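You operate a simulated robot arm through the tools that you are given. There is no shell and no other tool. Be economical: measure what you need, move in short steps, check, and stop when the job is done.

Carry out the task below with a simulated robot arm. There is one attempt and no reset: what you move stays moved.

Task
Dip the green swatch and put the chip of its shade on the mat.
Fine: dip it in the cream, swatch back; the other chip goes in the box, lid shut; leave the white swatch.
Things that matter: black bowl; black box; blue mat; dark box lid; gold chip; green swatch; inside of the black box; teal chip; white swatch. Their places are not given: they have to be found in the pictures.

It is judged by the outcome, as a careful person would: the job done as asked, and still so three seconds after it is handed in. It fails if anything else is knocked over, pushed out of place, dropped, spilled or broken. A push-on lid holds only when it is set on centred and level and pressed home; a screw cap is set on level and turned clockwise until tight.

Robot
A 7-joint arm with a two-finger parallel gripper, fixed in place. Base frame: the origin is at the foot of the arm, x ahead of it, y to its left, z up; the work surface is at about z = 0. Lengths are in m, angles in degrees, forces in N, time in s.
With the tool pointing down near the work surface it reaches from about 0.24 to 0.62 m from the base axis. Its first joint turns from -66.0 to 66.0 degrees. Payload 2.6 kg.
Tool frame: the origin (TCP) lies between the finger pads and is the grasp point; the fingertips stand 0.03 m ahead of it; z points along the fingers, y is the line along which they close. Largest opening 0.094 m; finger width 0.028, thickness 0.01; the body of the gripper, 0.05 by 0.096 m, starts 0.055 m behind the TCP.
Orientation is that of the tool frame in the base frame, as a unit quaternion [x, y, z, w]. With the fingers straight down and closing along the base's y, the tool's x points along the base's -x, its y along +y and its z along -z.

Tools
- The arm moves only by the tool step_arm. Its argument "rows" is a list of rows, each an object of numbers (a shift or turn left out is 0, a gripper value left out holds the last): "wx", "wy", "wz": the turn, a rotation vector about the tool's x, y, z in units of 120 degrees (1.0 is 120 degrees); "x", "y", "z": the shift along the tool's x, y, z in units of 100 mm (1.0 is 100 mm); "jaw": the gripper command, from -1 (shut) to 1 (fully open), values between in proportion. In form: [{"wx": .., "wy": .., "wz": .., "x": .., "y": .., "z": .., "jaw": ..}, ...]. A call has 1 to 8 rows; each row is the pose to reach, as a shift and turn from the pose commanded when the call began, along the tool's axes at that moment. A call with a number of a shift or a turn outside -1 to 1 is refused whole. A row lasts 0.2 s, in which the tool goes at most 0.05 m and 8.6 degrees; a call with a longer step from one row to the next is refused whole, and so is a gripper value outside its range. Where a pose cannot be reached the arm comes as near as it can. A force on the tool above 70 N (or 10 N above the force at the start of the call, whichever is more), or a blocked arm, ends the call early, and 0.2 s more pass. Each finger travels about 0.072 m/s and halts on what it meets, pressing with about 20 N; the grip force reading is that of the motor and also rises with nothing between the fingers. The clock runs only during rows and for 0.2 s after the last one: add rows that repeat a pose to give the fingers time. The reply holds the time, the measured pose of the TCP, the force on the tool along the base axes, the opening and the grip force, in the units named above and with some noise, with the torque about the TCP (base axes, N m) and any sound that the robot's microphone picked up.
- Cameras (640 x 400 px; columns grow to the right, rows downward): "scene" is fixed at [0.0486, 0.4422, 0.5642]; the picture's right is [-0.71, -0.70, 0.00], its down [-0.42, 0.43, -0.80] and it looks along [0.56, -0.57, -0.60] (base axes); focal length 361 px, centre (320, 200). "wrist" rides on the gripper at [0.076, 0.014, -0.102] in the tool frame; the picture's right is [-0.18, 0.98, 0.00], its down [-0.75, -0.14, -0.64] and it looks along [-0.63, -0.12, 0.77] (tool axes); focal length 243 px, centre (320, 200).
- camera(camera): a new picture of that camera. The clock stands still meanwhile.
- locate(camera, pixels): for up to 12 pixels [column, row] of the newest picture of that camera ("zoom" is the newest enlarged one), the place [x, y, z] in the base frame of the surface seen there, good to about 0.002 m, but the place of the scene camera against the robot may be out by one fixed shift of up to 0.012 m in any direction. The clock stands still meanwhile.
- inspect(camera, box): a new picture of the part [left, top, right, bottom] of that camera's present view, enlarged. The clock stands still meanwhile.
- close_job(): hands the job in; it is judged then, once.

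Keep the steps short. Do not move on a guess: measure, check each grasp and each placing, and mend mistakes. In all there are 80 turns and 34 pictures (those below and enlarged ones count). Leave the gripper open and the arm clear of the work at the hand-in unless told otherwise, and finish with a single line.

The tools are called after "Call:" as name(argument=value, ...) on one line, values as JSON. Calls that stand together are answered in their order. step_arm: Moves the arm, as the interface text tells. Its arguments: {"type":"object","properties":{"rows":{"type":"array","items":{"type":"object","properties":{"wx":{"type":"number"},"wy":{"type":"number"},"wz":{"type":"number"},"x":{"type":"number"},"y":{"type":"number"},"z":{"type":"number"},"jaw":{"type":"number"}}}}},"required":["rows"]} The other tools are called the same way: camera (camera) takes a picture; locate (camera, pixels) gives the place of the surface under pixels of a picture; inspect (camera, box) takes an enlarged picture of a part of a camera's view; close_job () hands the job in.

At the start:

```text
clock: 0.0
eef_pos: [0.3508, -0.0737, 0.3168]
tcp_rot: [0.0, 1.0, -0.001, 0.0]
force: [0.8, 0.0, 1.1]
moment: [0.01, 0.0, 0.01]
width: 0.0943
grasp_force: 0.1
```

scene: 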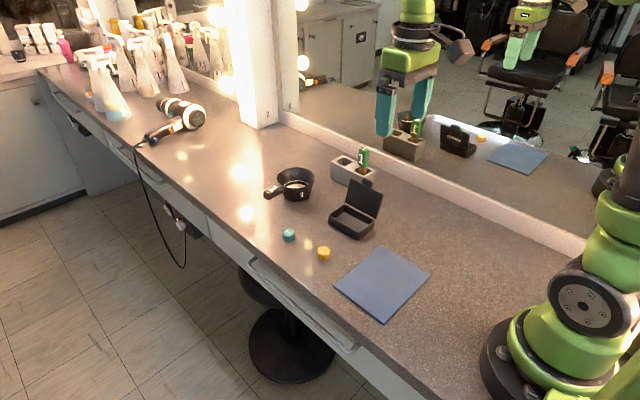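
wrist: 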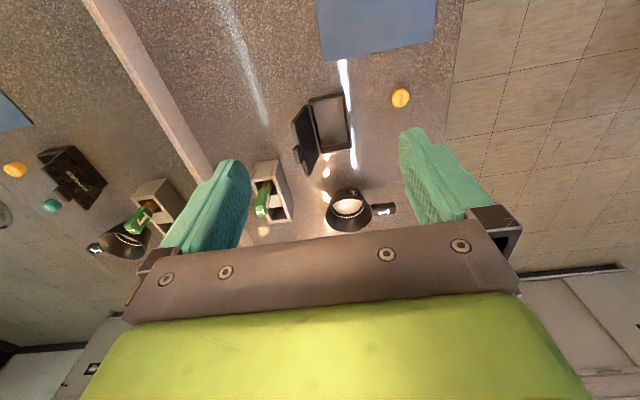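

I see a holder with a green swatch, a bowl at (295,185), a box with its lid open at (355,215), two chips and the mat. I'll enlarge that area first.

Call:
inspect(camera="scene", box=[250, 130, 442, 250])

Call:
locate(camera="scene", pixels=[[289, 235], [323, 252], [334, 284], [382, 322], [430, 273], [380, 246], [363, 152], [296, 186], [266, 190], [352, 220], [365, 197], [348, 172]])

```text
3.33 times, centred on (346, 190) of scene
```

zoom: 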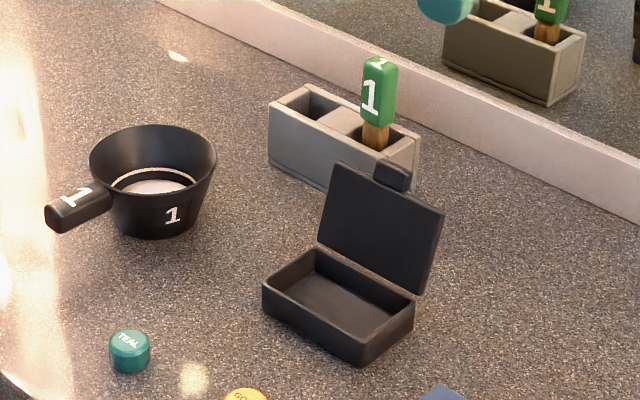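

```text
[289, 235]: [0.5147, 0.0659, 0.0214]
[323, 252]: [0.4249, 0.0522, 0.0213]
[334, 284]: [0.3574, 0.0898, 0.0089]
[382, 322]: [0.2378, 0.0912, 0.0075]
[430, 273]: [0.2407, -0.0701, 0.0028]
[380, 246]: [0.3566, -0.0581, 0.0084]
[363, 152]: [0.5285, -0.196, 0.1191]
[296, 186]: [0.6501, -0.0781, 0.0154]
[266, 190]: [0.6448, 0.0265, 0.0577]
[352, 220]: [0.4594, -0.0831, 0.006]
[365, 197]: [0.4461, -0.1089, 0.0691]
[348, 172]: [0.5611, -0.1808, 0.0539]
```

The holder has two slots, with the green swatch in one. I haven't found the white swatch, so I'll look from the wrist camera.

Call:
inspect(camera="wrist", box=[230, 80, 422, 240])

Call:
inspect(camera="scene", box=[380, 100, 560, 200])

Call:
locate(camera="wrist", pixels=[[400, 97], [346, 207], [383, 209], [330, 122], [310, 97], [345, 93], [351, 148], [318, 154], [263, 185], [280, 215], [257, 165], [305, 140]])

```text
2.50 times, centred on (326, 160) of wrist
```

zoom: 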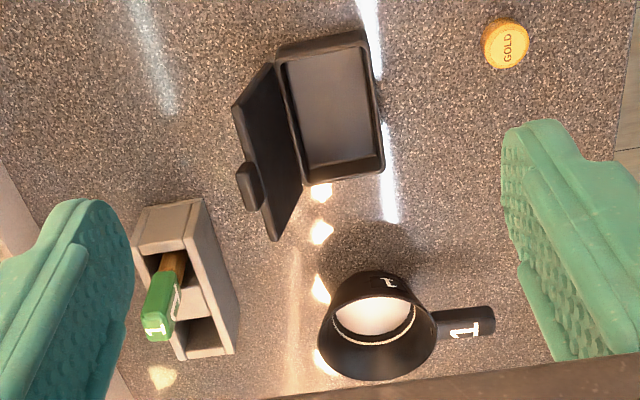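

```text
3.56 times, centred on (470, 150) of scene
```

zoom: 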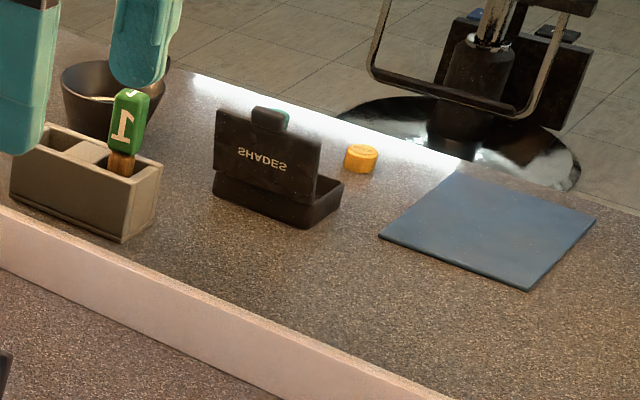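

```text
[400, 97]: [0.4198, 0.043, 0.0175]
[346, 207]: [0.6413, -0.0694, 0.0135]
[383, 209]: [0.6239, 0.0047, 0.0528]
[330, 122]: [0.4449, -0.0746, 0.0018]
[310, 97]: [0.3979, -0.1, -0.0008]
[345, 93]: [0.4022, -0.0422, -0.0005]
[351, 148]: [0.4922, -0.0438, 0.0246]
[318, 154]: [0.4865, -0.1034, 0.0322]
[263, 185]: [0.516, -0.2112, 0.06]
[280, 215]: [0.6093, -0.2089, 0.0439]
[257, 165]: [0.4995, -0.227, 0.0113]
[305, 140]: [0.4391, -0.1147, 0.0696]
```

The white swatch isn't in the holder, so I'll simply not touch anything else. Comparing the gold chip in both cameras gives a scene camera shift of roughly (+0.005, +0.009, +0.004). Next I'll move towards the swatch for a closer wrist view.

Call:
step_arm(rows=[{"x": -0.2, "y": -0.35, "z": 0.1}, {"x": -0.4, "y": -0.7, "z": 0.2}, {"x": -0.5, "y": -1.0, "z": 0.3}, {"x": -0.5, "y": -1.0, "z": 0.3}])

Call:
camera(camera="wrist")

```text
clock: 1.0
eef_pos: [0.4013, -0.1752, 0.2859]
tcp_rot: [0.0, 1.0, -0.001, 0.0]
force: [0.6, -0.6, 0.4]
moment: [0.03, -0.02, -0.02]
width: 0.094
grasp_force: 0.0
```

```text
28 pictures are left
```

wrist: 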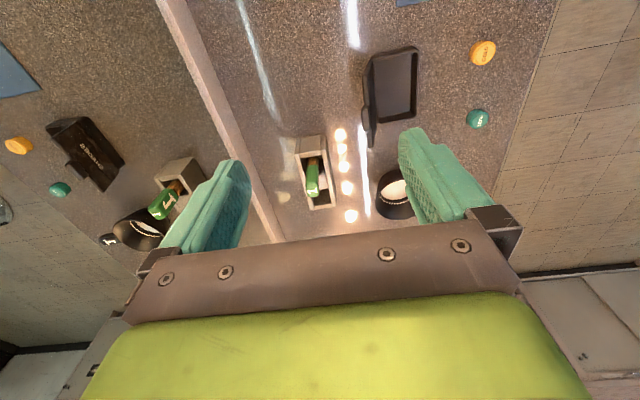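

Call:
inspect(camera="wrist", box=[270, 120, 430, 230])

Call:
locate(camera="wrist", pixels=[[313, 193], [313, 182], [312, 166], [300, 141], [322, 138], [310, 208], [334, 204], [394, 190], [482, 53], [478, 119], [398, 218], [381, 175]])

```text
3.64 times, centred on (350, 175) of wrist
```

zoom: 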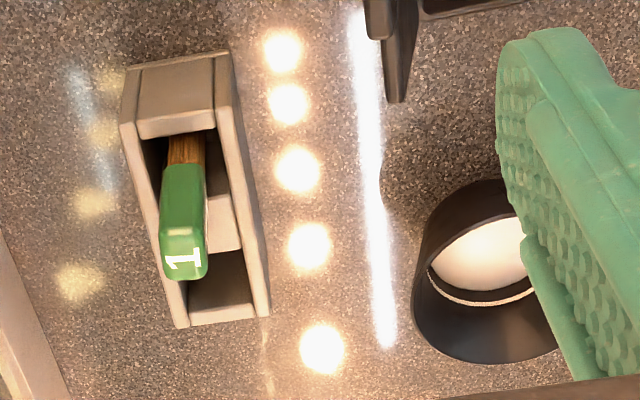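

```text
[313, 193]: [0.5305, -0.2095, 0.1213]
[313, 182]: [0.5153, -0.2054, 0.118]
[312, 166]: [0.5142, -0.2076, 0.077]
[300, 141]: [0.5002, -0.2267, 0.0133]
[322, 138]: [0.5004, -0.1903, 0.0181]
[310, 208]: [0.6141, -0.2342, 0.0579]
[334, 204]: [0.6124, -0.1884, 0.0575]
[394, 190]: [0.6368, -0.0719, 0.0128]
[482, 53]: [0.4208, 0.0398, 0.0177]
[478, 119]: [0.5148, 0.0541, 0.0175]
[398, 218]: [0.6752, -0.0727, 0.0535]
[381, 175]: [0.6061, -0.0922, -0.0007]
```

Call:
locate(camera="zoom", pixels=[[166, 200], [204, 200], [165, 262], [206, 255], [185, 275], [185, 235], [184, 170], [172, 150], [203, 150], [155, 200], [217, 150], [208, 222]])

Call:
locate(camera="wrist", pixels=[[381, 200], [384, 190], [390, 174], [400, 171], [388, 216], [398, 181], [400, 198]])

```text
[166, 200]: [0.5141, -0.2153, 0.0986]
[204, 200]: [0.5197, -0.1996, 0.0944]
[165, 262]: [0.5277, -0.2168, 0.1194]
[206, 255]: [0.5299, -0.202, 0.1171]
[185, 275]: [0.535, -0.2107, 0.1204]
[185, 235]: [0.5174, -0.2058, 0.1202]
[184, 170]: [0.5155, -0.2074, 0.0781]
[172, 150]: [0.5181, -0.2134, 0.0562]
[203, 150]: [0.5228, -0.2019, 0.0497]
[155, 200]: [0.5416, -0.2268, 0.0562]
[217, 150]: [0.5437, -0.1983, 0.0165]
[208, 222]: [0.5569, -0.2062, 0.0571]
```

```text
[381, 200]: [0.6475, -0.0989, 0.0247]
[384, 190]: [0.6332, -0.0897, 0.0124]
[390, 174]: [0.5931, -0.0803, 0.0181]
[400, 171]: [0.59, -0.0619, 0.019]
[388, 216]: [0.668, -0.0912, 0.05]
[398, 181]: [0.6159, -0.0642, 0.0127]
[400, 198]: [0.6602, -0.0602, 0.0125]
```

The handle spans about x 0.514–0.536, y −0.217 to −0.200, z 0.077–0.120. The cream lies at about (0.638, −0.067, 0.0125). Before moving in I'll check the mirror ledge clearance.

Call:
locate(camera="wrist", pixels=[[262, 200], [255, 170], [225, 125], [215, 125], [268, 230]])

Call:
step_arm(rows=[{"x": -0.4, "y": -0.1, "z": 0.2, "jaw": 0.3}, {"x": -0.8, "y": -0.2, "z": 0.4, "jaw": 0.1}, {"x": -1.0, "y": -0.33, "z": 0.6, "jaw": 0.1}, {"x": -1.0, "y": -0.33, "z": 0.6, "jaw": 0.1}])

```text
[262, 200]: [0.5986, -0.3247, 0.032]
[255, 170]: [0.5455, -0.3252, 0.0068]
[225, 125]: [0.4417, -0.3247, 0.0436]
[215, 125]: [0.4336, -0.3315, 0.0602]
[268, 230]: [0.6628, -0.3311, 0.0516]
```

```text
clock: 2.0
eef_pos: [0.5032, -0.2098, 0.2262]
tcp_rot: [0.001, 1.0, 0.0, 0.0]
force: [0.3, 0.0, 0.8]
moment: [0.03, 0.0, 0.0]
width: 0.0513
grasp_force: 0.0
```

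The ledge is at y ≈ −0.325, so there is room. I'll go over the handle and lower.

Call:
step_arm(rows=[{"x": -0.23, "y": 0.02}, {"x": -0.23, "y": 0.02, "z": 0.4}, {"x": -0.23, "y": 0.02, "z": 0.8}, {"x": -0.23, "y": 0.02, "z": 1.0}, {"x": -0.23, "y": 0.02, "z": 1.0}])

Call:
camera(camera="scene")

```text
clock: 3.2
eef_pos: [0.5238, -0.208, 0.1241]
tcp_rot: [0.001, 1.0, 0.0, 0.001]
force: [-0.5, 0.2, -0.9]
moment: [-0.01, 0.0, -0.02]
width: 0.0516
grasp_force: 0.0
```

```text
26 pictures are left
```

scene: 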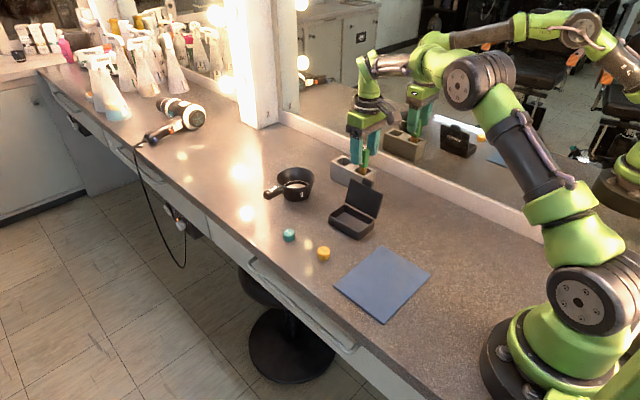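

The fingers straddle the handle. I'll lower about 26 mm more and close.

Call:
step_arm(rows=[{"x": -0.02, "z": 0.25}, {"x": -0.02, "z": 0.25}, {"x": -0.02, "z": 0.25, "jaw": -1}, {"x": -0.02, "z": 0.25, "jaw": -1}, {"x": -0.02, "z": 0.25, "jaw": -1}, {"x": -0.02, "z": 0.25, "jaw": -1}])

Call:
inspect(camera="scene", box=[300, 100, 420, 200])

```text
clock: 4.6
eef_pos: [0.5256, -0.206, 0.0999]
tcp_rot: [0.0, 1.0, 0.0, 0.0]
force: [0.4, 0.8, 0.9]
moment: [0.02, 0.0, -0.03]
width: 0.0209
grasp_force: 20.4
```

```text
4.00 times, centred on (360, 150) of scene
```

zoom: 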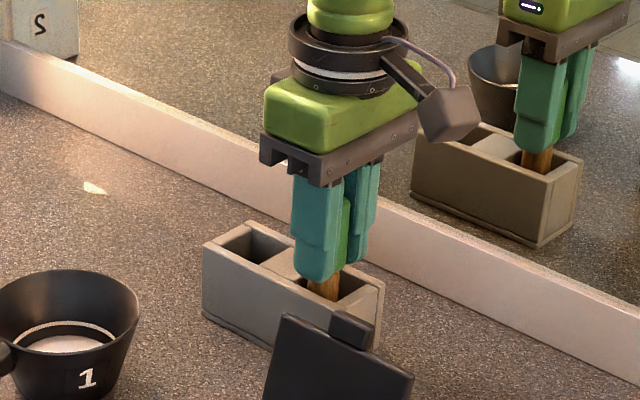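

The handle is gripped at an opening of 0.021. I'll lift straight up by 100 mm and look.

Call:
step_arm(rows=[{"z": -0.25}, {"z": -0.5}, {"z": -0.75}, {"z": -1.0}, {"z": -1.0}])

Call:
inspect(camera="scene", box=[250, 80, 420, 200])

```text
clock: 5.8
eef_pos: [0.527, -0.2067, 0.2019]
tcp_rot: [0.0, 1.0, -0.001, 0.0]
force: [0.9, -0.3, -0.3]
moment: [-0.02, -0.01, 0.03]
width: 0.0211
grasp_force: 19.9
```

```text
3.33 times, centred on (335, 140) of scene
```

zoom: 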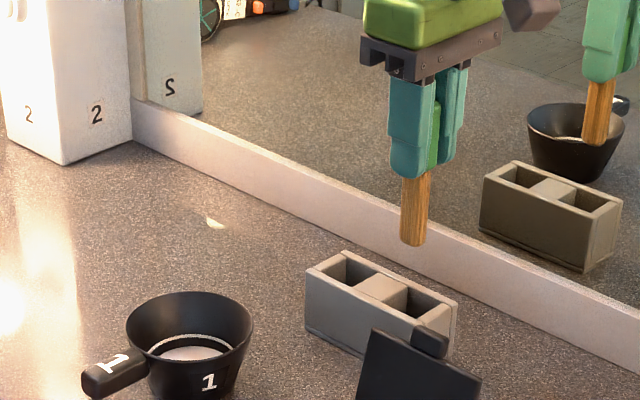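

The swatch is clear of the holder. I'll measure its tip and the bowl rim.

Call:
locate(camera="zoom", pixels=[[411, 240], [415, 190], [128, 330], [253, 320], [190, 293], [190, 353], [160, 350], [225, 350], [190, 340], [310, 275], [455, 300], [375, 253]])

```text
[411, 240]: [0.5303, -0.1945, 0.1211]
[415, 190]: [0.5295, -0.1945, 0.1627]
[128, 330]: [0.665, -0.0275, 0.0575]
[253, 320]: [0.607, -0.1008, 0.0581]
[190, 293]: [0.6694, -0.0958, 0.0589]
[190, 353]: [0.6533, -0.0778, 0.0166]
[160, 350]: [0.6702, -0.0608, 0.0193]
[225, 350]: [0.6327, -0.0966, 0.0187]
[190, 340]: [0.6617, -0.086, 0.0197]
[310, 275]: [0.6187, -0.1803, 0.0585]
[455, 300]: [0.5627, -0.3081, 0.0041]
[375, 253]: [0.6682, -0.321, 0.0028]
```

The tip is 0.085 m below the TCP. The bowl centre is about (0.635, −0.07), with rim radius about 0.047 and rim height about 0.055. That is near the reach limit, so I'll move over and tilt 15° with the tip outward.

Call:
step_arm(rows=[{"x": -0.15, "y": 0.4}, {"x": -0.3, "y": 0.8, "wy": -0.06}, {"x": -0.5, "y": 1.0, "wy": -0.125}, {"x": -0.6, "y": 1.0, "wy": -0.125}, {"x": -0.6, "y": 1.0, "wy": -0.125}])

```text
clock: 7.0
eef_pos: [0.586, -0.1055, 0.2023]
tcp_rot: [0.001, 0.991, -0.001, 0.131]
force: [0.5, -0.7, -0.3]
moment: [-0.02, 0.0, -0.04]
width: 0.0213
grasp_force: 19.6
```

Call:
step_arm(rows=[{"x": -0.251, "y": 0.355, "z": 0.067}, {"x": -0.116, "y": 0.355, "z": 0.57}, {"x": -0.116, "y": 0.355, "z": 0.57}])

Call:
inspect(camera="scene", box=[230, 100, 370, 220])

Call:
camera(camera="wrist")

```text
refused: row 2 steps farther than a row can; nothing moved
```

```text
3.33 times, centred on (300, 160) of scene
```

zoom: 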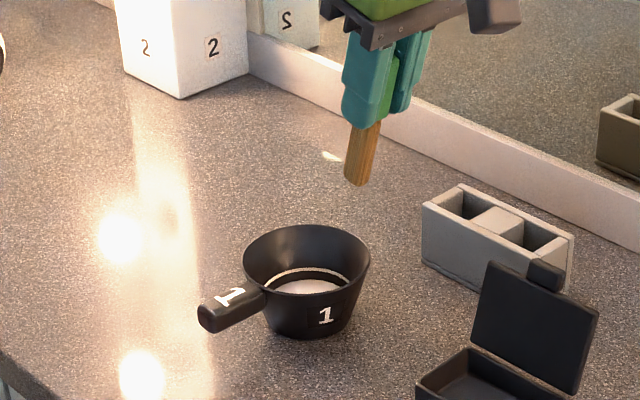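

```text
22 pictures are left
```

wrist: 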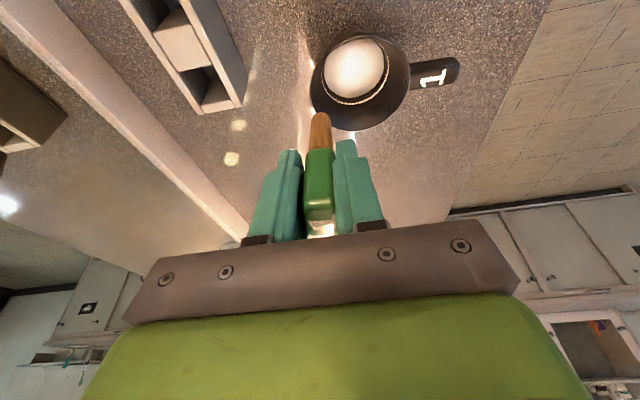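

The move was refused because one row was too long. The wrist view of the bowl is good though, so I'll measure the cream with it.

Call:
locate(camera="wrist", pixels=[[330, 70], [381, 70], [356, 42], [354, 96], [356, 70], [313, 84], [409, 80], [365, 128], [320, 118]])

Call:
step_arm(rows=[{"x": -0.251, "y": 0.355, "z": 0.067}, {"x": -0.18, "y": 0.355, "z": 0.32}, {"x": -0.116, "y": 0.355, "z": 0.57}, {"x": -0.116, "y": 0.355, "z": 0.57}])

```text
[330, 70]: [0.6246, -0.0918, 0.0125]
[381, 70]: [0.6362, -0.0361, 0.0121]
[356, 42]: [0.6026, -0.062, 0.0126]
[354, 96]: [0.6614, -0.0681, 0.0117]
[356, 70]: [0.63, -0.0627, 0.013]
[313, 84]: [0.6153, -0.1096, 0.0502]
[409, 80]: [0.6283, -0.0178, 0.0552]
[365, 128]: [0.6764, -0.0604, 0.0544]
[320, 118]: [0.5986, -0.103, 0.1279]
```

```text
clock: 8.0
eef_pos: [0.615, -0.0727, 0.1493]
tcp_rot: [0.001, 0.991, 0.0, 0.13]
force: [0.4, -0.1, 0.5]
moment: [-0.01, 0.0, -0.01]
width: 0.021
grasp_force: 19.2
```

The cream centre is (0.631, −0.064) and the tip is now near (0.637, −0.072, 0.067). I'll correct sideways, then lower into the cream.

Call:
step_arm(rows=[{"x": 0.039, "y": 0.08}, {"x": 0.09, "y": 0.08, "z": 0.2}, {"x": 0.14, "y": 0.08, "z": 0.38}, {"x": 0.185, "y": 0.08, "z": 0.54}, {"x": 0.185, "y": 0.08, "z": 0.54}, {"x": 0.185, "y": 0.08, "z": 0.54}])

Call:
inspect(camera="scene", box=[245, 120, 345, 220])

```text
clock: 9.4
eef_pos: [0.6088, -0.0617, 0.0933]
tcp_rot: [0.0, 0.991, 0.0, 0.134]
force: [1.5, 0.7, 15.1]
moment: [0.06, -0.29, 0.02]
width: 0.0212
grasp_force: 20.5
```

```text
4.00 times, centred on (295, 170) of scene
```

zoom: 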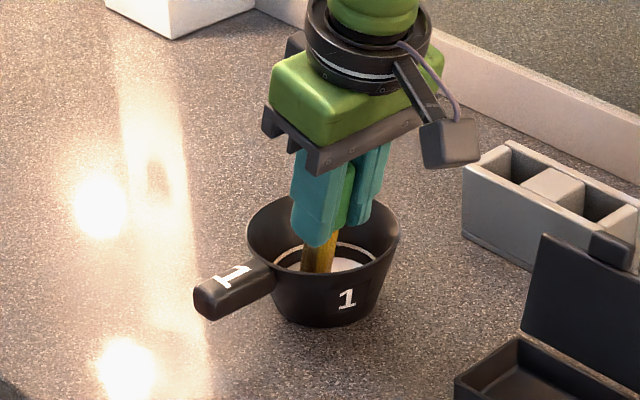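

There's 15 N upward, so the tip has reached the bottom through the cream. I'll raise it and look at the tip.

Call:
step_arm(rows=[{"x": -0.06, "z": -0.23}, {"x": -0.13, "z": -0.5}, {"x": -0.2, "z": -0.75}, {"x": -0.26, "z": -0.97}, {"x": -0.26, "z": -0.97}])

Call:
inspect(camera="scene", box=[235, 90, 375, 210])

Call:
inspect(camera="wrist", box=[240, 20, 420, 240])

```text
clock: 10.6
eef_pos: [0.6076, -0.0629, 0.192]
tcp_rot: [0.0, 0.991, 0.0, 0.13]
force: [0.5, -0.6, -0.8]
moment: [0.03, -0.02, 0.01]
width: 0.0211
grasp_force: 20.7
```

```text
3.33 times, centred on (305, 150) of scene
```

zoom: 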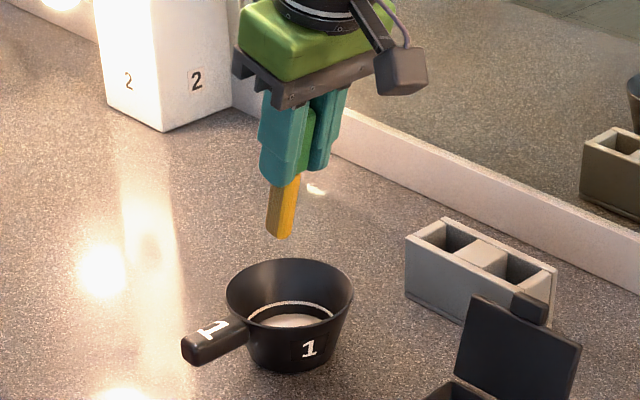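

```text
1.82 times, centred on (330, 130) of wrist
```

zoom: 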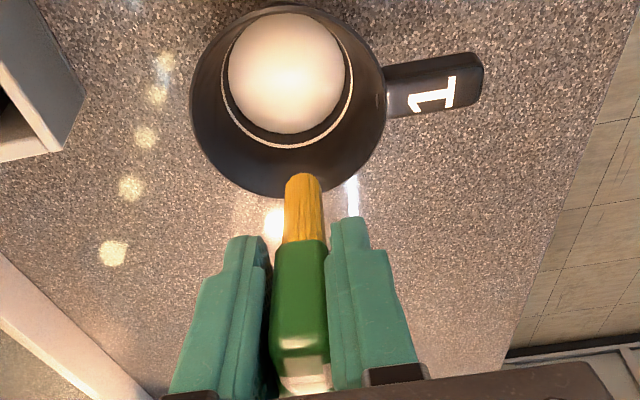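

The tip changed from brown to gold, so gold goes on the mat and teal in the box. The bowl hasn't moved. I'll check whether the swatch slipped in the grip.

Call:
locate(camera="zoom", pixels=[[303, 180], [303, 225], [300, 250], [300, 355], [300, 375]])

```text
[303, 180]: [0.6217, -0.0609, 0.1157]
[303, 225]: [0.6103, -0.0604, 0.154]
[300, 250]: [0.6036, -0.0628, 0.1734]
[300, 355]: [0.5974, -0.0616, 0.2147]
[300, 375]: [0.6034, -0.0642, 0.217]
```

The swatch slipped about 6 mm up in the grip, which is acceptable. I'll go back towards the holder and level the tool.

Call:
step_arm(rows=[{"x": 0.14, "y": -0.3, "z": -0.1}, {"x": 0.28, "y": -0.6, "z": -0.2, "wy": 0.06}, {"x": 0.43, "y": -0.92, "z": -0.25, "wy": 0.127}, {"x": 0.43, "y": -0.92, "z": -0.25, "wy": 0.127}])

```text
clock: 11.6
eef_pos: [0.5579, -0.1557, 0.2043]
tcp_rot: [0.0, 1.0, -0.001, -0.003]
force: [0.1, 0.0, -0.3]
moment: [-0.01, 0.02, -0.02]
width: 0.021
grasp_force: 20.4
```

Call:
step_arm(rows=[{"x": 0.16, "y": -0.25, "wy": -0.003}, {"x": 0.317, "y": -0.506, "wy": -0.003}, {"x": 0.317, "y": -0.506, "wy": -0.003}])

Call:
inspect(camera="wrist", box=[240, 50, 400, 240])

```text
clock: 12.4
eef_pos: [0.5272, -0.2032, 0.204]
tcp_rot: [-0.001, 1.0, 0.0, 0.001]
force: [0.8, -0.1, -0.4]
moment: [-0.02, 0.0, 0.03]
width: 0.0208
grasp_force: 19.9
```

```text
2.11 times, centred on (320, 145) of wrist
```

zoom: 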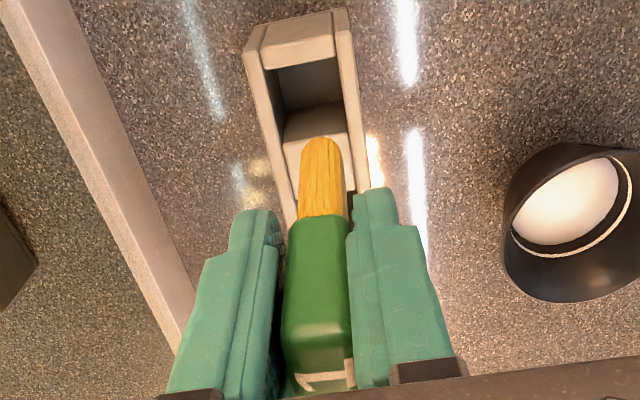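

The slot lies ahead and below. I'll lower partly with a 1 mm correction and watch the force.

Call:
step_arm(rows=[{"y": -0.01, "z": 0.25}, {"y": -0.01, "z": 0.5}, {"y": -0.01, "z": 0.7}, {"y": -0.01, "z": 0.85}, {"y": -0.01, "z": 0.85}])

Call:
inspect(camera="scene", box=[300, 100, 420, 200])

```text
clock: 13.6
eef_pos: [0.5297, -0.205, 0.1201]
tcp_rot: [0.0, 1.0, 0.001, 0.001]
force: [-1.8, -0.2, -0.8]
moment: [0.03, 0.12, 0.02]
width: 0.021
grasp_force: 20.0
```

```text
4.00 times, centred on (360, 150) of scene
```

zoom: 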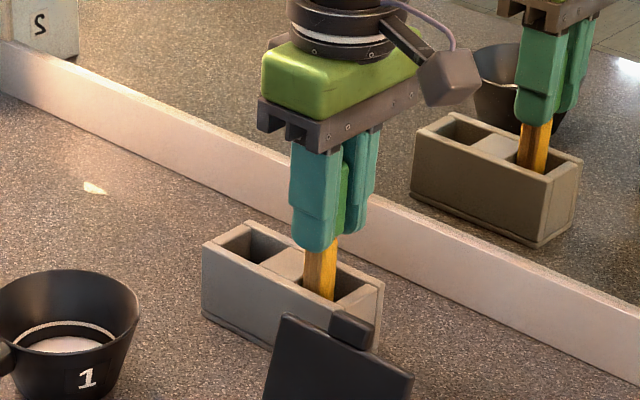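

The swatch is in the slot but lightly touching the divider side. I'll shift back 3 mm and lower further.

Call:
step_arm(rows=[{"x": 0.03, "z": 0.0}, {"x": 0.03, "z": 0.12}, {"x": 0.03, "z": 0.2}, {"x": 0.03, "z": 0.25}, {"x": 0.03, "z": 0.25}])

```text
clock: 14.8
eef_pos: [0.5261, -0.2062, 0.097]
tcp_rot: [0.0, 1.0, -0.001, 0.002]
force: [-1.6, 0.0, 8.6]
moment: [-0.05, 0.11, -0.01]
width: 0.021
grasp_force: 19.9
```

It's resting on the floor at 8.6 N. I'll release and rise.

Call:
step_arm(rows=[{"z": -0.02, "jaw": 0.1}, {"z": -0.02, "jaw": 0.1}, {"z": -0.02, "jaw": 0.1}, {"z": -0.25, "jaw": 0.1}, {"z": -0.6, "jaw": 0.1}, {"z": -1.0, "jaw": 0.1}, {"z": -1.0, "jaw": 0.1}])

Call:
inspect(camera="scene", box=[270, 120, 430, 270])

```text
clock: 16.4
eef_pos: [0.5234, -0.2076, 0.1973]
tcp_rot: [0.001, 1.0, 0.0, 0.001]
force: [-0.7, 0.3, -0.2]
moment: [0.01, 0.03, -0.02]
width: 0.0517
grasp_force: 0.0
```

```text
2.67 times, centred on (350, 195) of scene
```

zoom: 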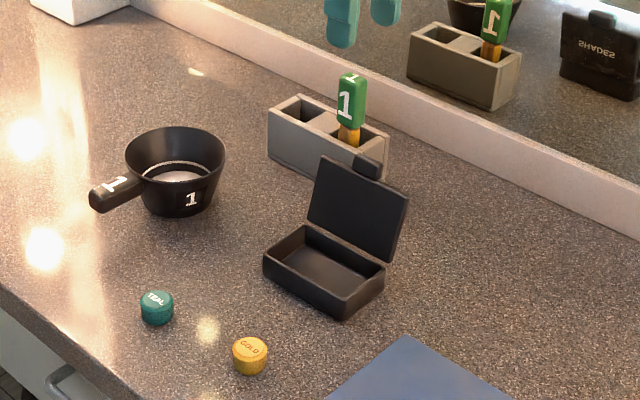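

The swatch is back in its slot. Next are the chips, so I'll move at height over towards them for a precise wrist view.

Call:
step_arm(rows=[{"x": 0.1, "y": 0.45, "z": -0.1}, {"x": 0.3, "y": 0.85, "z": -0.2}, {"x": 0.5, "y": 1.0, "z": -0.2}])

Call:
step_arm(rows=[{"x": 0.2, "y": 0.4}, {"x": 0.4, "y": 0.8}, {"x": 0.8, "y": 1.0}, {"x": 0.8, "y": 1.0}])

Call:
step_arm(rows=[{"y": 0.4, "jaw": 1}, {"y": 0.45, "jaw": 1}, {"y": 0.45, "jaw": 1}])

Call:
camera(camera="wrist")

```text
clock: 17.2
eef_pos: [0.4725, -0.107, 0.2152]
tcp_rot: [0.001, 1.0, 0.001, 0.001]
force: [0.0, 0.1, -0.5]
moment: [-0.03, 0.0, 0.02]
width: 0.0515
grasp_force: 0.3
```

```text
clock: 18.2
eef_pos: [0.3933, -0.0062, 0.2134]
tcp_rot: [0.0, 1.0, 0.0, 0.001]
force: [0.0, -0.4, 0.0]
moment: [0.01, 0.01, -0.01]
width: 0.0517
grasp_force: 0.1
```

```text
clock: 19.0
eef_pos: [0.3938, 0.0386, 0.2128]
tcp_rot: [0.001, 1.0, 0.0, 0.001]
force: [-0.2, 0.3, -0.3]
moment: [0.02, 0.0, -0.04]
width: 0.0939
grasp_force: 0.0
```

```text
15 pictures are left
```

wrist: 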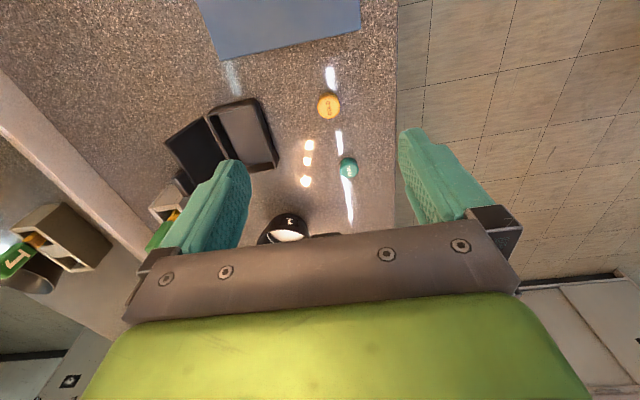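

Call:
locate(camera="wrist", pixels=[[329, 104], [318, 104], [339, 104], [328, 95], [328, 114], [349, 168], [340, 168], [357, 168], [212, 60], [360, 30], [240, 130], [263, 150]])

Call:
inspect(camera="wrist", box=[160, 70, 380, 210])

```text
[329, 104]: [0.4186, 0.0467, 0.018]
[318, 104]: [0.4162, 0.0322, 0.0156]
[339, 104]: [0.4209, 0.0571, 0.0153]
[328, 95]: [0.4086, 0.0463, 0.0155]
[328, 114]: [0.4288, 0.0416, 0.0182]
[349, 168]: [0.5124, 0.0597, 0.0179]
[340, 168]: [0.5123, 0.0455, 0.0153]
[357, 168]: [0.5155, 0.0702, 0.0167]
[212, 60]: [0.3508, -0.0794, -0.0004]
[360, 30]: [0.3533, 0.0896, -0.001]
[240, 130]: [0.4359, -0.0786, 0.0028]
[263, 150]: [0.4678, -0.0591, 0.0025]
```

```text
2.86 times, centred on (270, 140) of wrist
```

zoom: 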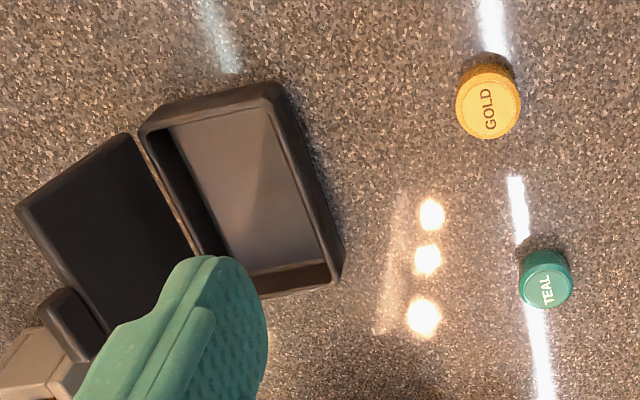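

Gold is at (0.4185, 0.045) and teal at (0.513, 0.058). I'll measure the box rim and lid as well.

Call:
locate(camera="zoom", pixels=[[148, 130], [270, 90], [335, 272], [165, 150], [190, 235], [225, 180], [245, 270], [325, 250], [130, 140], [22, 207], [187, 245], [60, 305]])

Call:
step_arm(rows=[{"x": -0.25, "y": 0.05, "z": 0.4, "jaw": 0.3}, {"x": -0.25, "y": 0.05, "z": 0.8, "jaw": 0.1}, {"x": -0.25, "y": 0.05, "z": 1.0, "jaw": 0.1}, {"x": -0.25, "y": 0.05, "z": 1.0, "jaw": 0.1}])

```text
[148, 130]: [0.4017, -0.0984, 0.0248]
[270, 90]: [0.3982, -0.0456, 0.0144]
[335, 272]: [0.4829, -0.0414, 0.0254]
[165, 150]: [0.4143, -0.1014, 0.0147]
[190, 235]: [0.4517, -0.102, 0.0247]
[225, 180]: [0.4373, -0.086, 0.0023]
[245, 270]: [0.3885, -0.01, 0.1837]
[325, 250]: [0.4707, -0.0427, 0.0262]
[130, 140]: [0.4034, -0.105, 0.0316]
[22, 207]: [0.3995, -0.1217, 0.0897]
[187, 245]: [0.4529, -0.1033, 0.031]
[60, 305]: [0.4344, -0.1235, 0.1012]
```

```text
clock: 20.0
eef_pos: [0.4214, 0.0429, 0.1169]
tcp_rot: [0.001, 1.0, 0.0, 0.001]
force: [1.0, 0.2, -0.2]
moment: [0.04, 0.03, 0.0]
width: 0.0517
grasp_force: 0.1
```

I'm above gold. I'll lower to z ≈ 0.036 and grip.

Call:
step_arm(rows=[{"x": 0.02, "y": 0.02, "z": 0.3}, {"x": 0.02, "y": 0.02, "z": 0.6}, {"x": 0.02, "y": 0.02, "z": 0.81}, {"x": 0.02, "y": 0.02, "z": 0.81}, {"x": 0.02, "y": 0.02, "z": 0.81, "jaw": -1}, {"x": 0.02, "y": 0.02, "z": 0.81, "jaw": -1}, {"x": 0.02, "y": 0.02, "z": 0.81, "jaw": -1}])

Call:
step_arm(rows=[{"z": -0.25}, {"z": -0.5}, {"z": -0.7}, {"z": -0.7}])

Call:
camera(camera="scene")

```text
clock: 21.6
eef_pos: [0.4197, 0.0442, 0.039]
tcp_rot: [0.0, 1.0, 0.0, 0.0]
force: [0.4, -0.2, -0.3]
moment: [0.0, 0.01, 0.01]
width: 0.0246
grasp_force: 19.9
```

```text
clock: 22.6
eef_pos: [0.4188, 0.0452, 0.1074]
tcp_rot: [0.001, 1.0, 0.0, 0.001]
force: [-0.1, 0.6, -0.5]
moment: [0.02, -0.01, 0.0]
width: 0.0246
grasp_force: 19.6
```

```text
13 pictures are left
```

scene: 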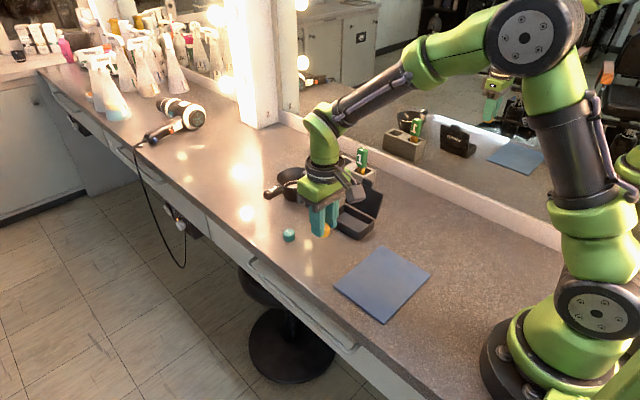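

Gold is held. The mat spans about x 0.235–0.351, y −0.08 to 0.08. I'll place the chip near its middle at (0.30, 0.01).

Call:
step_arm(rows=[{"x": 0.45, "y": -0.1}, {"x": 0.9, "y": -0.25}, {"x": 1.0, "y": -0.35}, {"x": 1.0, "y": -0.35}])

Call:
step_arm(rows=[{"x": 0.2}, {"x": 0.2, "z": 0.35}, {"x": 0.2, "z": 0.6}, {"x": 0.2, "z": 0.68}, {"x": 0.2, "z": 0.68}])

```text
clock: 23.6
eef_pos: [0.317, 0.0105, 0.1038]
tcp_rot: [0.0, 1.0, 0.0, 0.001]
force: [0.3, 0.0, 0.4]
moment: [-0.01, 0.01, 0.01]
width: 0.0244
grasp_force: 19.8
```

```text
clock: 24.8
eef_pos: [0.2977, 0.0109, 0.037]
tcp_rot: [0.0, 1.0, -0.001, 0.002]
force: [1.9, -0.2, 15.8]
moment: [0.01, -0.06, -0.02]
width: 0.0245
grasp_force: 19.6
```

The chip is on the mat at 15.8 N. I'll back off slightly, release and rise.

Call:
step_arm(rows=[{"z": -0.02}, {"z": -0.02, "jaw": 0.1}, {"z": -0.02, "jaw": 0.1}, {"z": -0.02, "jaw": 0.1}, {"z": -0.4, "jaw": 0.1}, {"z": -0.8, "jaw": 0.1}, {"z": -0.8, "jaw": 0.1}])

Call:
step_arm(rows=[{"x": -0.4, "y": 0.2}, {"x": -0.8, "y": 0.35}, {"x": -1.0, "y": 0.46}, {"x": -1.0, "y": 0.46}])

Call:
camera(camera="scene")

Call:
camera(camera="wrist")

```text
clock: 26.4
eef_pos: [0.2968, 0.0099, 0.1193]
tcp_rot: [0.0, 1.0, 0.001, 0.001]
force: [0.9, 0.1, 0.0]
moment: [-0.03, -0.02, -0.03]
width: 0.0517
grasp_force: 0.0
```

```text
clock: 27.4
eef_pos: [0.3976, 0.0558, 0.1182]
tcp_rot: [0.001, 1.0, 0.0, 0.001]
force: [0.3, 0.1, 0.4]
moment: [0.01, -0.01, 0.0]
width: 0.0519
grasp_force: 0.1
```

```text
12 pictures are left
```

scene: 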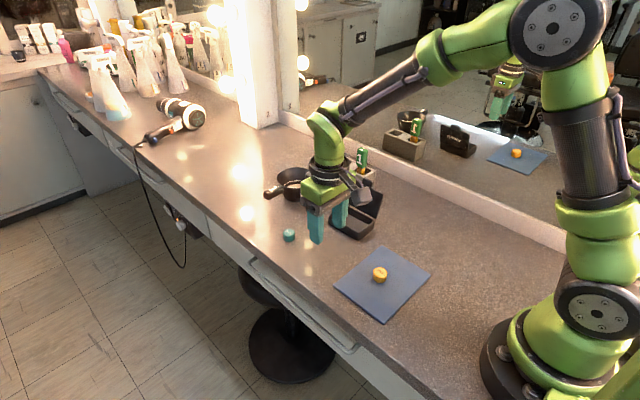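

```text
11 pictures are left
```

wrist: 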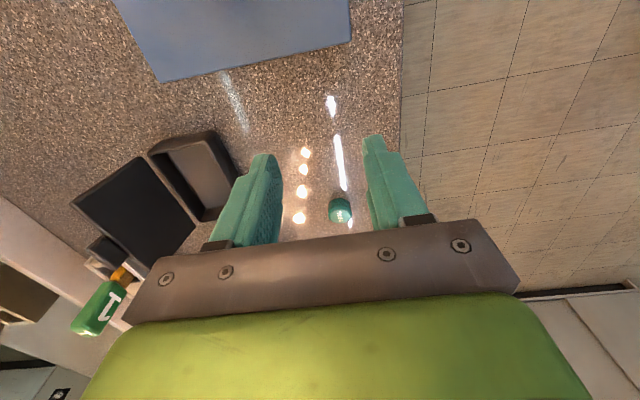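

Gold sits on the mat. I'll measure teal precisely.

Call:
locate(camera="wrist", pixels=[[340, 213], [331, 210], [350, 210], [340, 220], [340, 202]])

Call:
step_arm(rows=[{"x": -0.4, "y": 0.0}, {"x": -0.8, "y": 0.02}, {"x": -1.0, "y": 0.02}, {"x": -1.0, "y": 0.02}])

```text
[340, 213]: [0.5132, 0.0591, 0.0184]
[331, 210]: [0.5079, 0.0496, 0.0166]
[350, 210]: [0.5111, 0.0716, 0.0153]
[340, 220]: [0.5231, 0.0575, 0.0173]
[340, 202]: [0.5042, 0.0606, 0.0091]
```

```text
clock: 28.4
eef_pos: [0.4997, 0.0586, 0.1172]
tcp_rot: [0.0, 1.0, -0.001, 0.001]
force: [-0.1, -0.2, 0.0]
moment: [0.04, 0.01, 0.0]
width: 0.0517
grasp_force: 0.2
```

Teal is at (0.513, 0.0595). I'll move 13 mm forward, lower and grip.

Call:
step_arm(rows=[{"x": -0.13, "y": 0.01, "z": 0.3}, {"x": -0.13, "y": 0.01, "z": 0.6}, {"x": -0.13, "y": 0.01, "z": 0.8}, {"x": -0.13, "y": 0.01, "z": 0.8}, {"x": -0.13, "y": 0.01, "z": 0.8, "jaw": -1}, {"x": -0.13, "y": 0.01, "z": 0.8, "jaw": -1}, {"x": -0.13, "y": 0.01, "z": 0.8, "jaw": -1}])

Call:
step_arm(rows=[{"z": -0.25}, {"z": -0.6}, {"z": -1.0}, {"z": -1.0}])

```text
clock: 30.0
eef_pos: [0.5141, 0.0592, 0.0374]
tcp_rot: [0.0, 1.0, 0.0, 0.001]
force: [-1.3, 0.3, -0.1]
moment: [0.01, 0.0, 0.01]
width: 0.0243
grasp_force: 20.0
```

```text
clock: 31.0
eef_pos: [0.5137, 0.0595, 0.1366]
tcp_rot: [0.001, 1.0, 0.0, 0.001]
force: [0.5, -0.1, -0.4]
moment: [-0.02, -0.01, 0.05]
width: 0.0244
grasp_force: 19.9
```

Teal is held. The box interior is about x 0.402–0.482, y −0.100 to −0.045, which is narrow in y. I'll turn the gripper 90° so it opens along the box's length, while moving over.

Call:
step_arm(rows=[{"x": 0.1, "y": -0.1, "z": -0.1, "wz": 0.07}, {"x": 0.2, "y": -0.2, "z": -0.2, "wz": 0.14}, {"x": 0.3, "y": -0.3, "z": -0.3, "wz": 0.21}, {"x": 0.4, "y": -0.4, "z": -0.4, "wz": 0.28}, {"x": 0.5, "y": -0.5, "z": -0.4, "wz": 0.35}, {"x": 0.6, "y": -0.65, "z": -0.4, "wz": 0.42}, {"x": 0.72, "y": -0.8, "z": -0.4, "wz": 0.49}, {"x": 0.72, "y": -0.9, "z": -0.4, "wz": 0.56}])

Call:
step_arm(rows=[{"wz": 0.07}, {"wz": 0.14}, {"wz": 0.19}, {"wz": 0.19}])

Call:
camera(camera="wrist")

```text
clock: 32.8
eef_pos: [0.4379, -0.0302, 0.1775]
tcp_rot: [0.555, 0.832, 0.001, 0.0]
force: [-0.2, 0.4, -0.2]
moment: [0.02, 0.04, 0.01]
width: 0.0243
grasp_force: 20.1
```

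```text
clock: 33.8
eef_pos: [0.439, -0.0295, 0.1767]
tcp_rot: [0.708, 0.706, 0.0, 0.0]
force: [0.9, -0.3, 0.1]
moment: [-0.01, 0.03, 0.0]
width: 0.0243
grasp_force: 20.4
```

```text
10 pictures are left
```

wrist: 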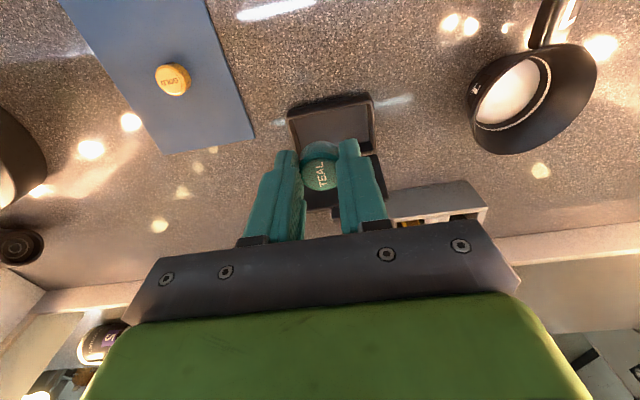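

Call:
inspect(camera="wrist", box=[270, 80, 410, 230])

Call:
locate(camera="wrist", pixels=[[291, 119], [371, 99], [300, 114], [365, 103], [378, 145], [330, 125], [355, 135], [295, 135]])

```text
2.67 times, centred on (340, 155) of wrist
```

zoom: 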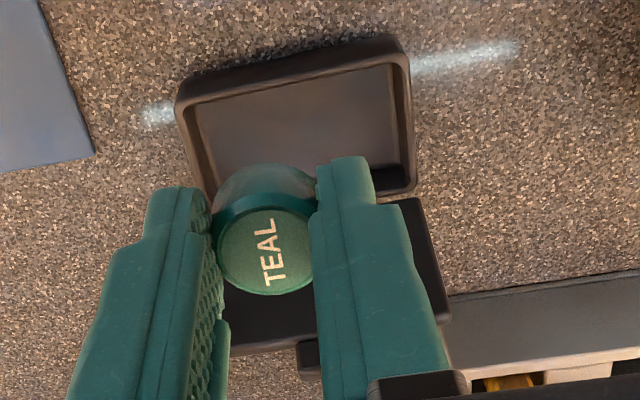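

```text
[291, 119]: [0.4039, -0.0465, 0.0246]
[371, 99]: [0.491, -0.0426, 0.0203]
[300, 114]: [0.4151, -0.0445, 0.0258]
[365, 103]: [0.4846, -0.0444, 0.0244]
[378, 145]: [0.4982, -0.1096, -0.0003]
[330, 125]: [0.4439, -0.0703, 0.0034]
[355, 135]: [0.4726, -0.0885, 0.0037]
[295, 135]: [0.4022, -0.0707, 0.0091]
```

The box centre is about (0.445, −0.072). I'll align over it and lower in two stages.

Call:
step_arm(rows=[{"x": -0.41, "y": 0.06}, {"x": -0.41, "y": 0.06, "z": 0.4}, {"x": -0.41, "y": 0.06, "z": 0.8}, {"x": -0.41, "y": 0.06, "z": 0.8}])

Call:
inspect(camera="scene", box=[290, 140, 420, 260])

```text
clock: 34.8
eef_pos: [0.4459, -0.0718, 0.0988]
tcp_rot: [0.708, 0.706, 0.001, 0.0]
force: [-0.5, 0.5, -0.5]
moment: [-0.02, 0.01, -0.01]
width: 0.0242
grasp_force: 19.9
```

```text
3.33 times, centred on (355, 200) of scene
```

zoom: 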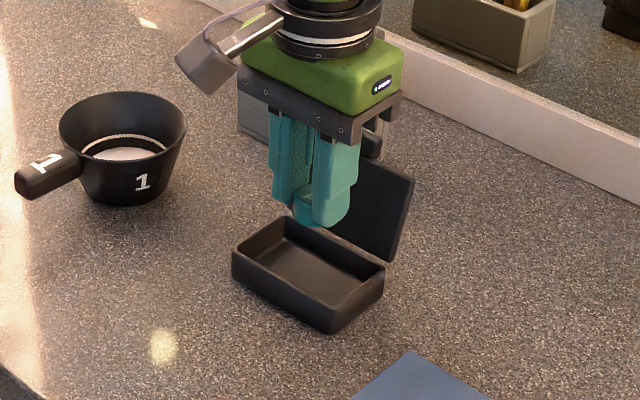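

It's aligned and clear of the lid. I'll lower into the box, open a little, and rise.

Call:
step_arm(rows=[{"z": 0.2}, {"z": 0.4}, {"z": 0.57}, {"z": 0.57}])

```text
clock: 35.8
eef_pos: [0.4469, -0.0732, 0.04]
tcp_rot: [0.707, 0.707, 0.001, 0.002]
force: [-1.2, 0.0, 4.7]
moment: [-0.02, 0.05, 0.01]
width: 0.0244
grasp_force: 20.2
```

Call:
step_arm(rows=[{"jaw": -0.15}, {"jaw": -0.15}, {"z": -0.3, "jaw": -0.15}, {"z": -0.6, "jaw": -0.15}, {"z": -1.0, "jaw": -0.15}, {"z": -1.0, "jaw": -0.15}])

Call:
step_arm(rows=[{"x": 0.3, "jaw": -1}, {"x": 0.7, "jaw": -1}, {"x": 0.9, "jaw": -1}, {"x": 0.9, "jaw": -1}])

Call:
camera(camera="wrist")

```text
clock: 37.2
eef_pos: [0.446, -0.0694, 0.1425]
tcp_rot: [0.707, 0.707, 0.001, 0.001]
force: [0.8, -0.3, -0.5]
moment: [-0.04, -0.02, -0.01]
width: 0.0401
grasp_force: 0.0
```

```text
clock: 38.2
eef_pos: [0.447, 0.021, 0.1388]
tcp_rot: [0.707, 0.707, 0.001, 0.001]
force: [-0.8, 0.4, -0.4]
moment: [0.0, 0.0, 0.01]
width: 0.0
grasp_force: 19.7
```

```text
7 pictures are left
```

wrist: 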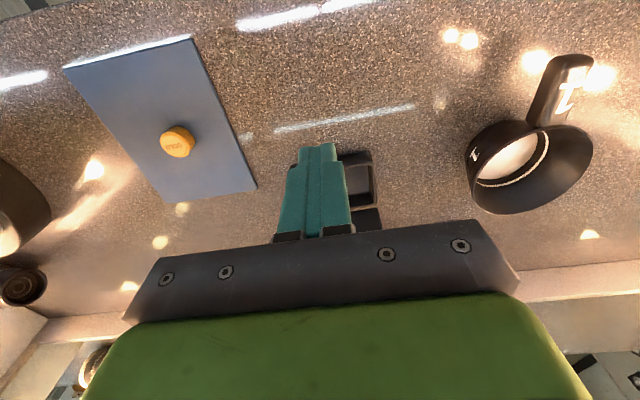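

Teal is in the box. The lid stands up on the y = −0.104 side with its top near z 0.1. I'll go over it with closed fingers to the free space behind, then fold it forward.

Call:
step_arm(rows=[{"z": -0.4}, {"x": -0.4, "z": -0.4}, {"x": -0.8, "z": -0.4}, {"x": -1.0, "z": -0.4}, {"x": -1.0, "z": -0.4}])

Call:
step_arm(rows=[{"x": -0.4}, {"x": -0.78}, {"x": -0.78, "z": 0.3}, {"x": -0.78, "z": 0.5}, {"x": -0.78, "z": 0.5}])

Call:
inspect(camera="scene", box=[300, 120, 440, 260])

```text
clock: 39.4
eef_pos: [0.4492, -0.0825, 0.1776]
tcp_rot: [0.707, 0.707, 0.0, 0.001]
force: [0.6, 0.1, -0.3]
moment: [-0.02, 0.01, 0.0]
width: 0.0003
grasp_force: 19.6
```

```text
clock: 40.6
eef_pos: [0.4453, -0.1586, 0.1294]
tcp_rot: [0.707, 0.707, 0.001, 0.0]
force: [0.6, -0.7, -0.8]
moment: [-0.01, -0.01, -0.01]
width: 0.0
grasp_force: 20.1
```

```text
2.86 times, centred on (370, 190) of scene
```

zoom: 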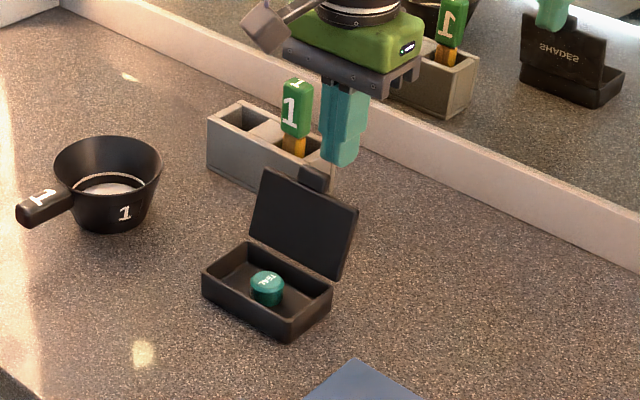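

Teal is in the box and the finger is behind the lid. I'll lower to tip z ≈ 0.07 and push gently forward.

Call:
step_arm(rows=[{"z": 0.3}, {"x": 0.15, "z": 0.3}, {"x": 0.25, "z": 0.3}, {"x": 0.35, "z": 0.3}, {"x": 0.45, "z": 0.3}, {"x": 0.55, "z": 0.3}])

Call:
inspect(camera="scene", box=[300, 120, 440, 260])

```text
clock: 42.0
eef_pos: [0.4443, -0.1039, 0.1002]
tcp_rot: [0.708, 0.707, 0.0, 0.001]
force: [-0.7, 0.0, -0.4]
moment: [-0.01, 0.01, -0.01]
width: 0.0001
grasp_force: 20.2
```

```text
2.86 times, centred on (370, 190) of scene
```

zoom: 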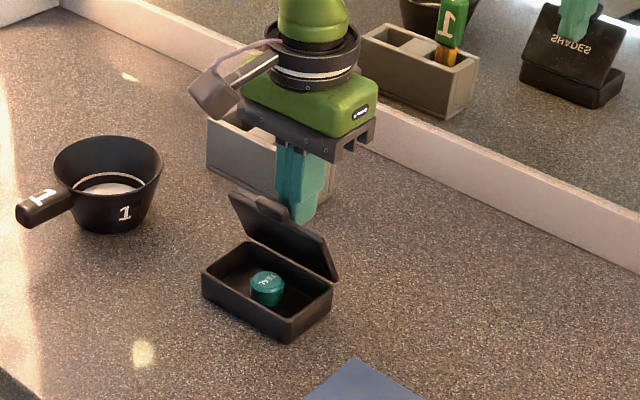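

The lid folds with almost no force and the box is still. I'll keep pushing forward.

Call:
step_arm(rows=[{"x": 0.1}, {"x": 0.2}, {"x": 0.3}, {"x": 0.4}, {"x": 0.5}, {"x": 0.5}])

Call:
inspect(camera="scene", box=[300, 120, 440, 260])

```text
clock: 43.4
eef_pos: [0.4441, -0.0556, 0.0984]
tcp_rot: [0.707, 0.708, 0.001, 0.0]
force: [-0.6, 1.3, 2.0]
moment: [-0.01, 0.0, -0.01]
width: 0.0
grasp_force: 20.0
```

```text
2.86 times, centred on (370, 190) of scene
```

zoom: 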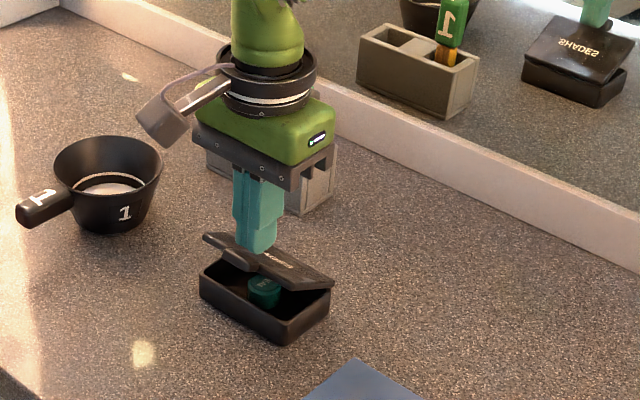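

The lid is about 20° open and holds there. I'll press straight down near its front edge.

Call:
step_arm(rows=[{"z": 0.1}, {"z": 0.2}, {"z": 0.28}, {"z": 0.34}, {"z": 0.38}, {"z": 0.38}])

```text
clock: 44.8
eef_pos: [0.4443, -0.0542, 0.0627]
tcp_rot: [0.708, 0.707, 0.001, 0.001]
force: [-8.9, 0.0, 21.7]
moment: [-0.3, 0.26, -0.14]
width: 0.0
grasp_force: 19.9
```

There's 22 N at tip z ≈ 0.033. I'll press slightly more, rise and look.

Call:
step_arm(rows=[{"z": 0.03}, {"z": 0.03}, {"z": -0.3}, {"z": -0.7}, {"z": -1.0}, {"z": -1.0}])

Call:
inspect(camera="scene", box=[300, 140, 420, 260])

```text
clock: 46.2
eef_pos: [0.4441, -0.0549, 0.1624]
tcp_rot: [0.707, 0.707, 0.002, 0.001]
force: [-0.2, 0.2, -0.7]
moment: [-0.02, 0.02, 0.01]
width: 0.0001
grasp_force: 20.7
```

```text
3.33 times, centred on (360, 200) of scene
```

zoom: 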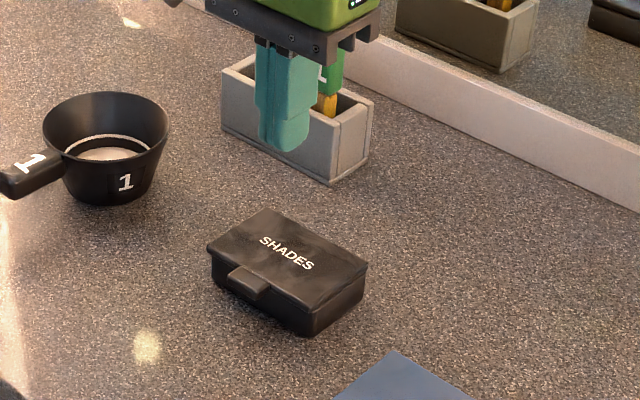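

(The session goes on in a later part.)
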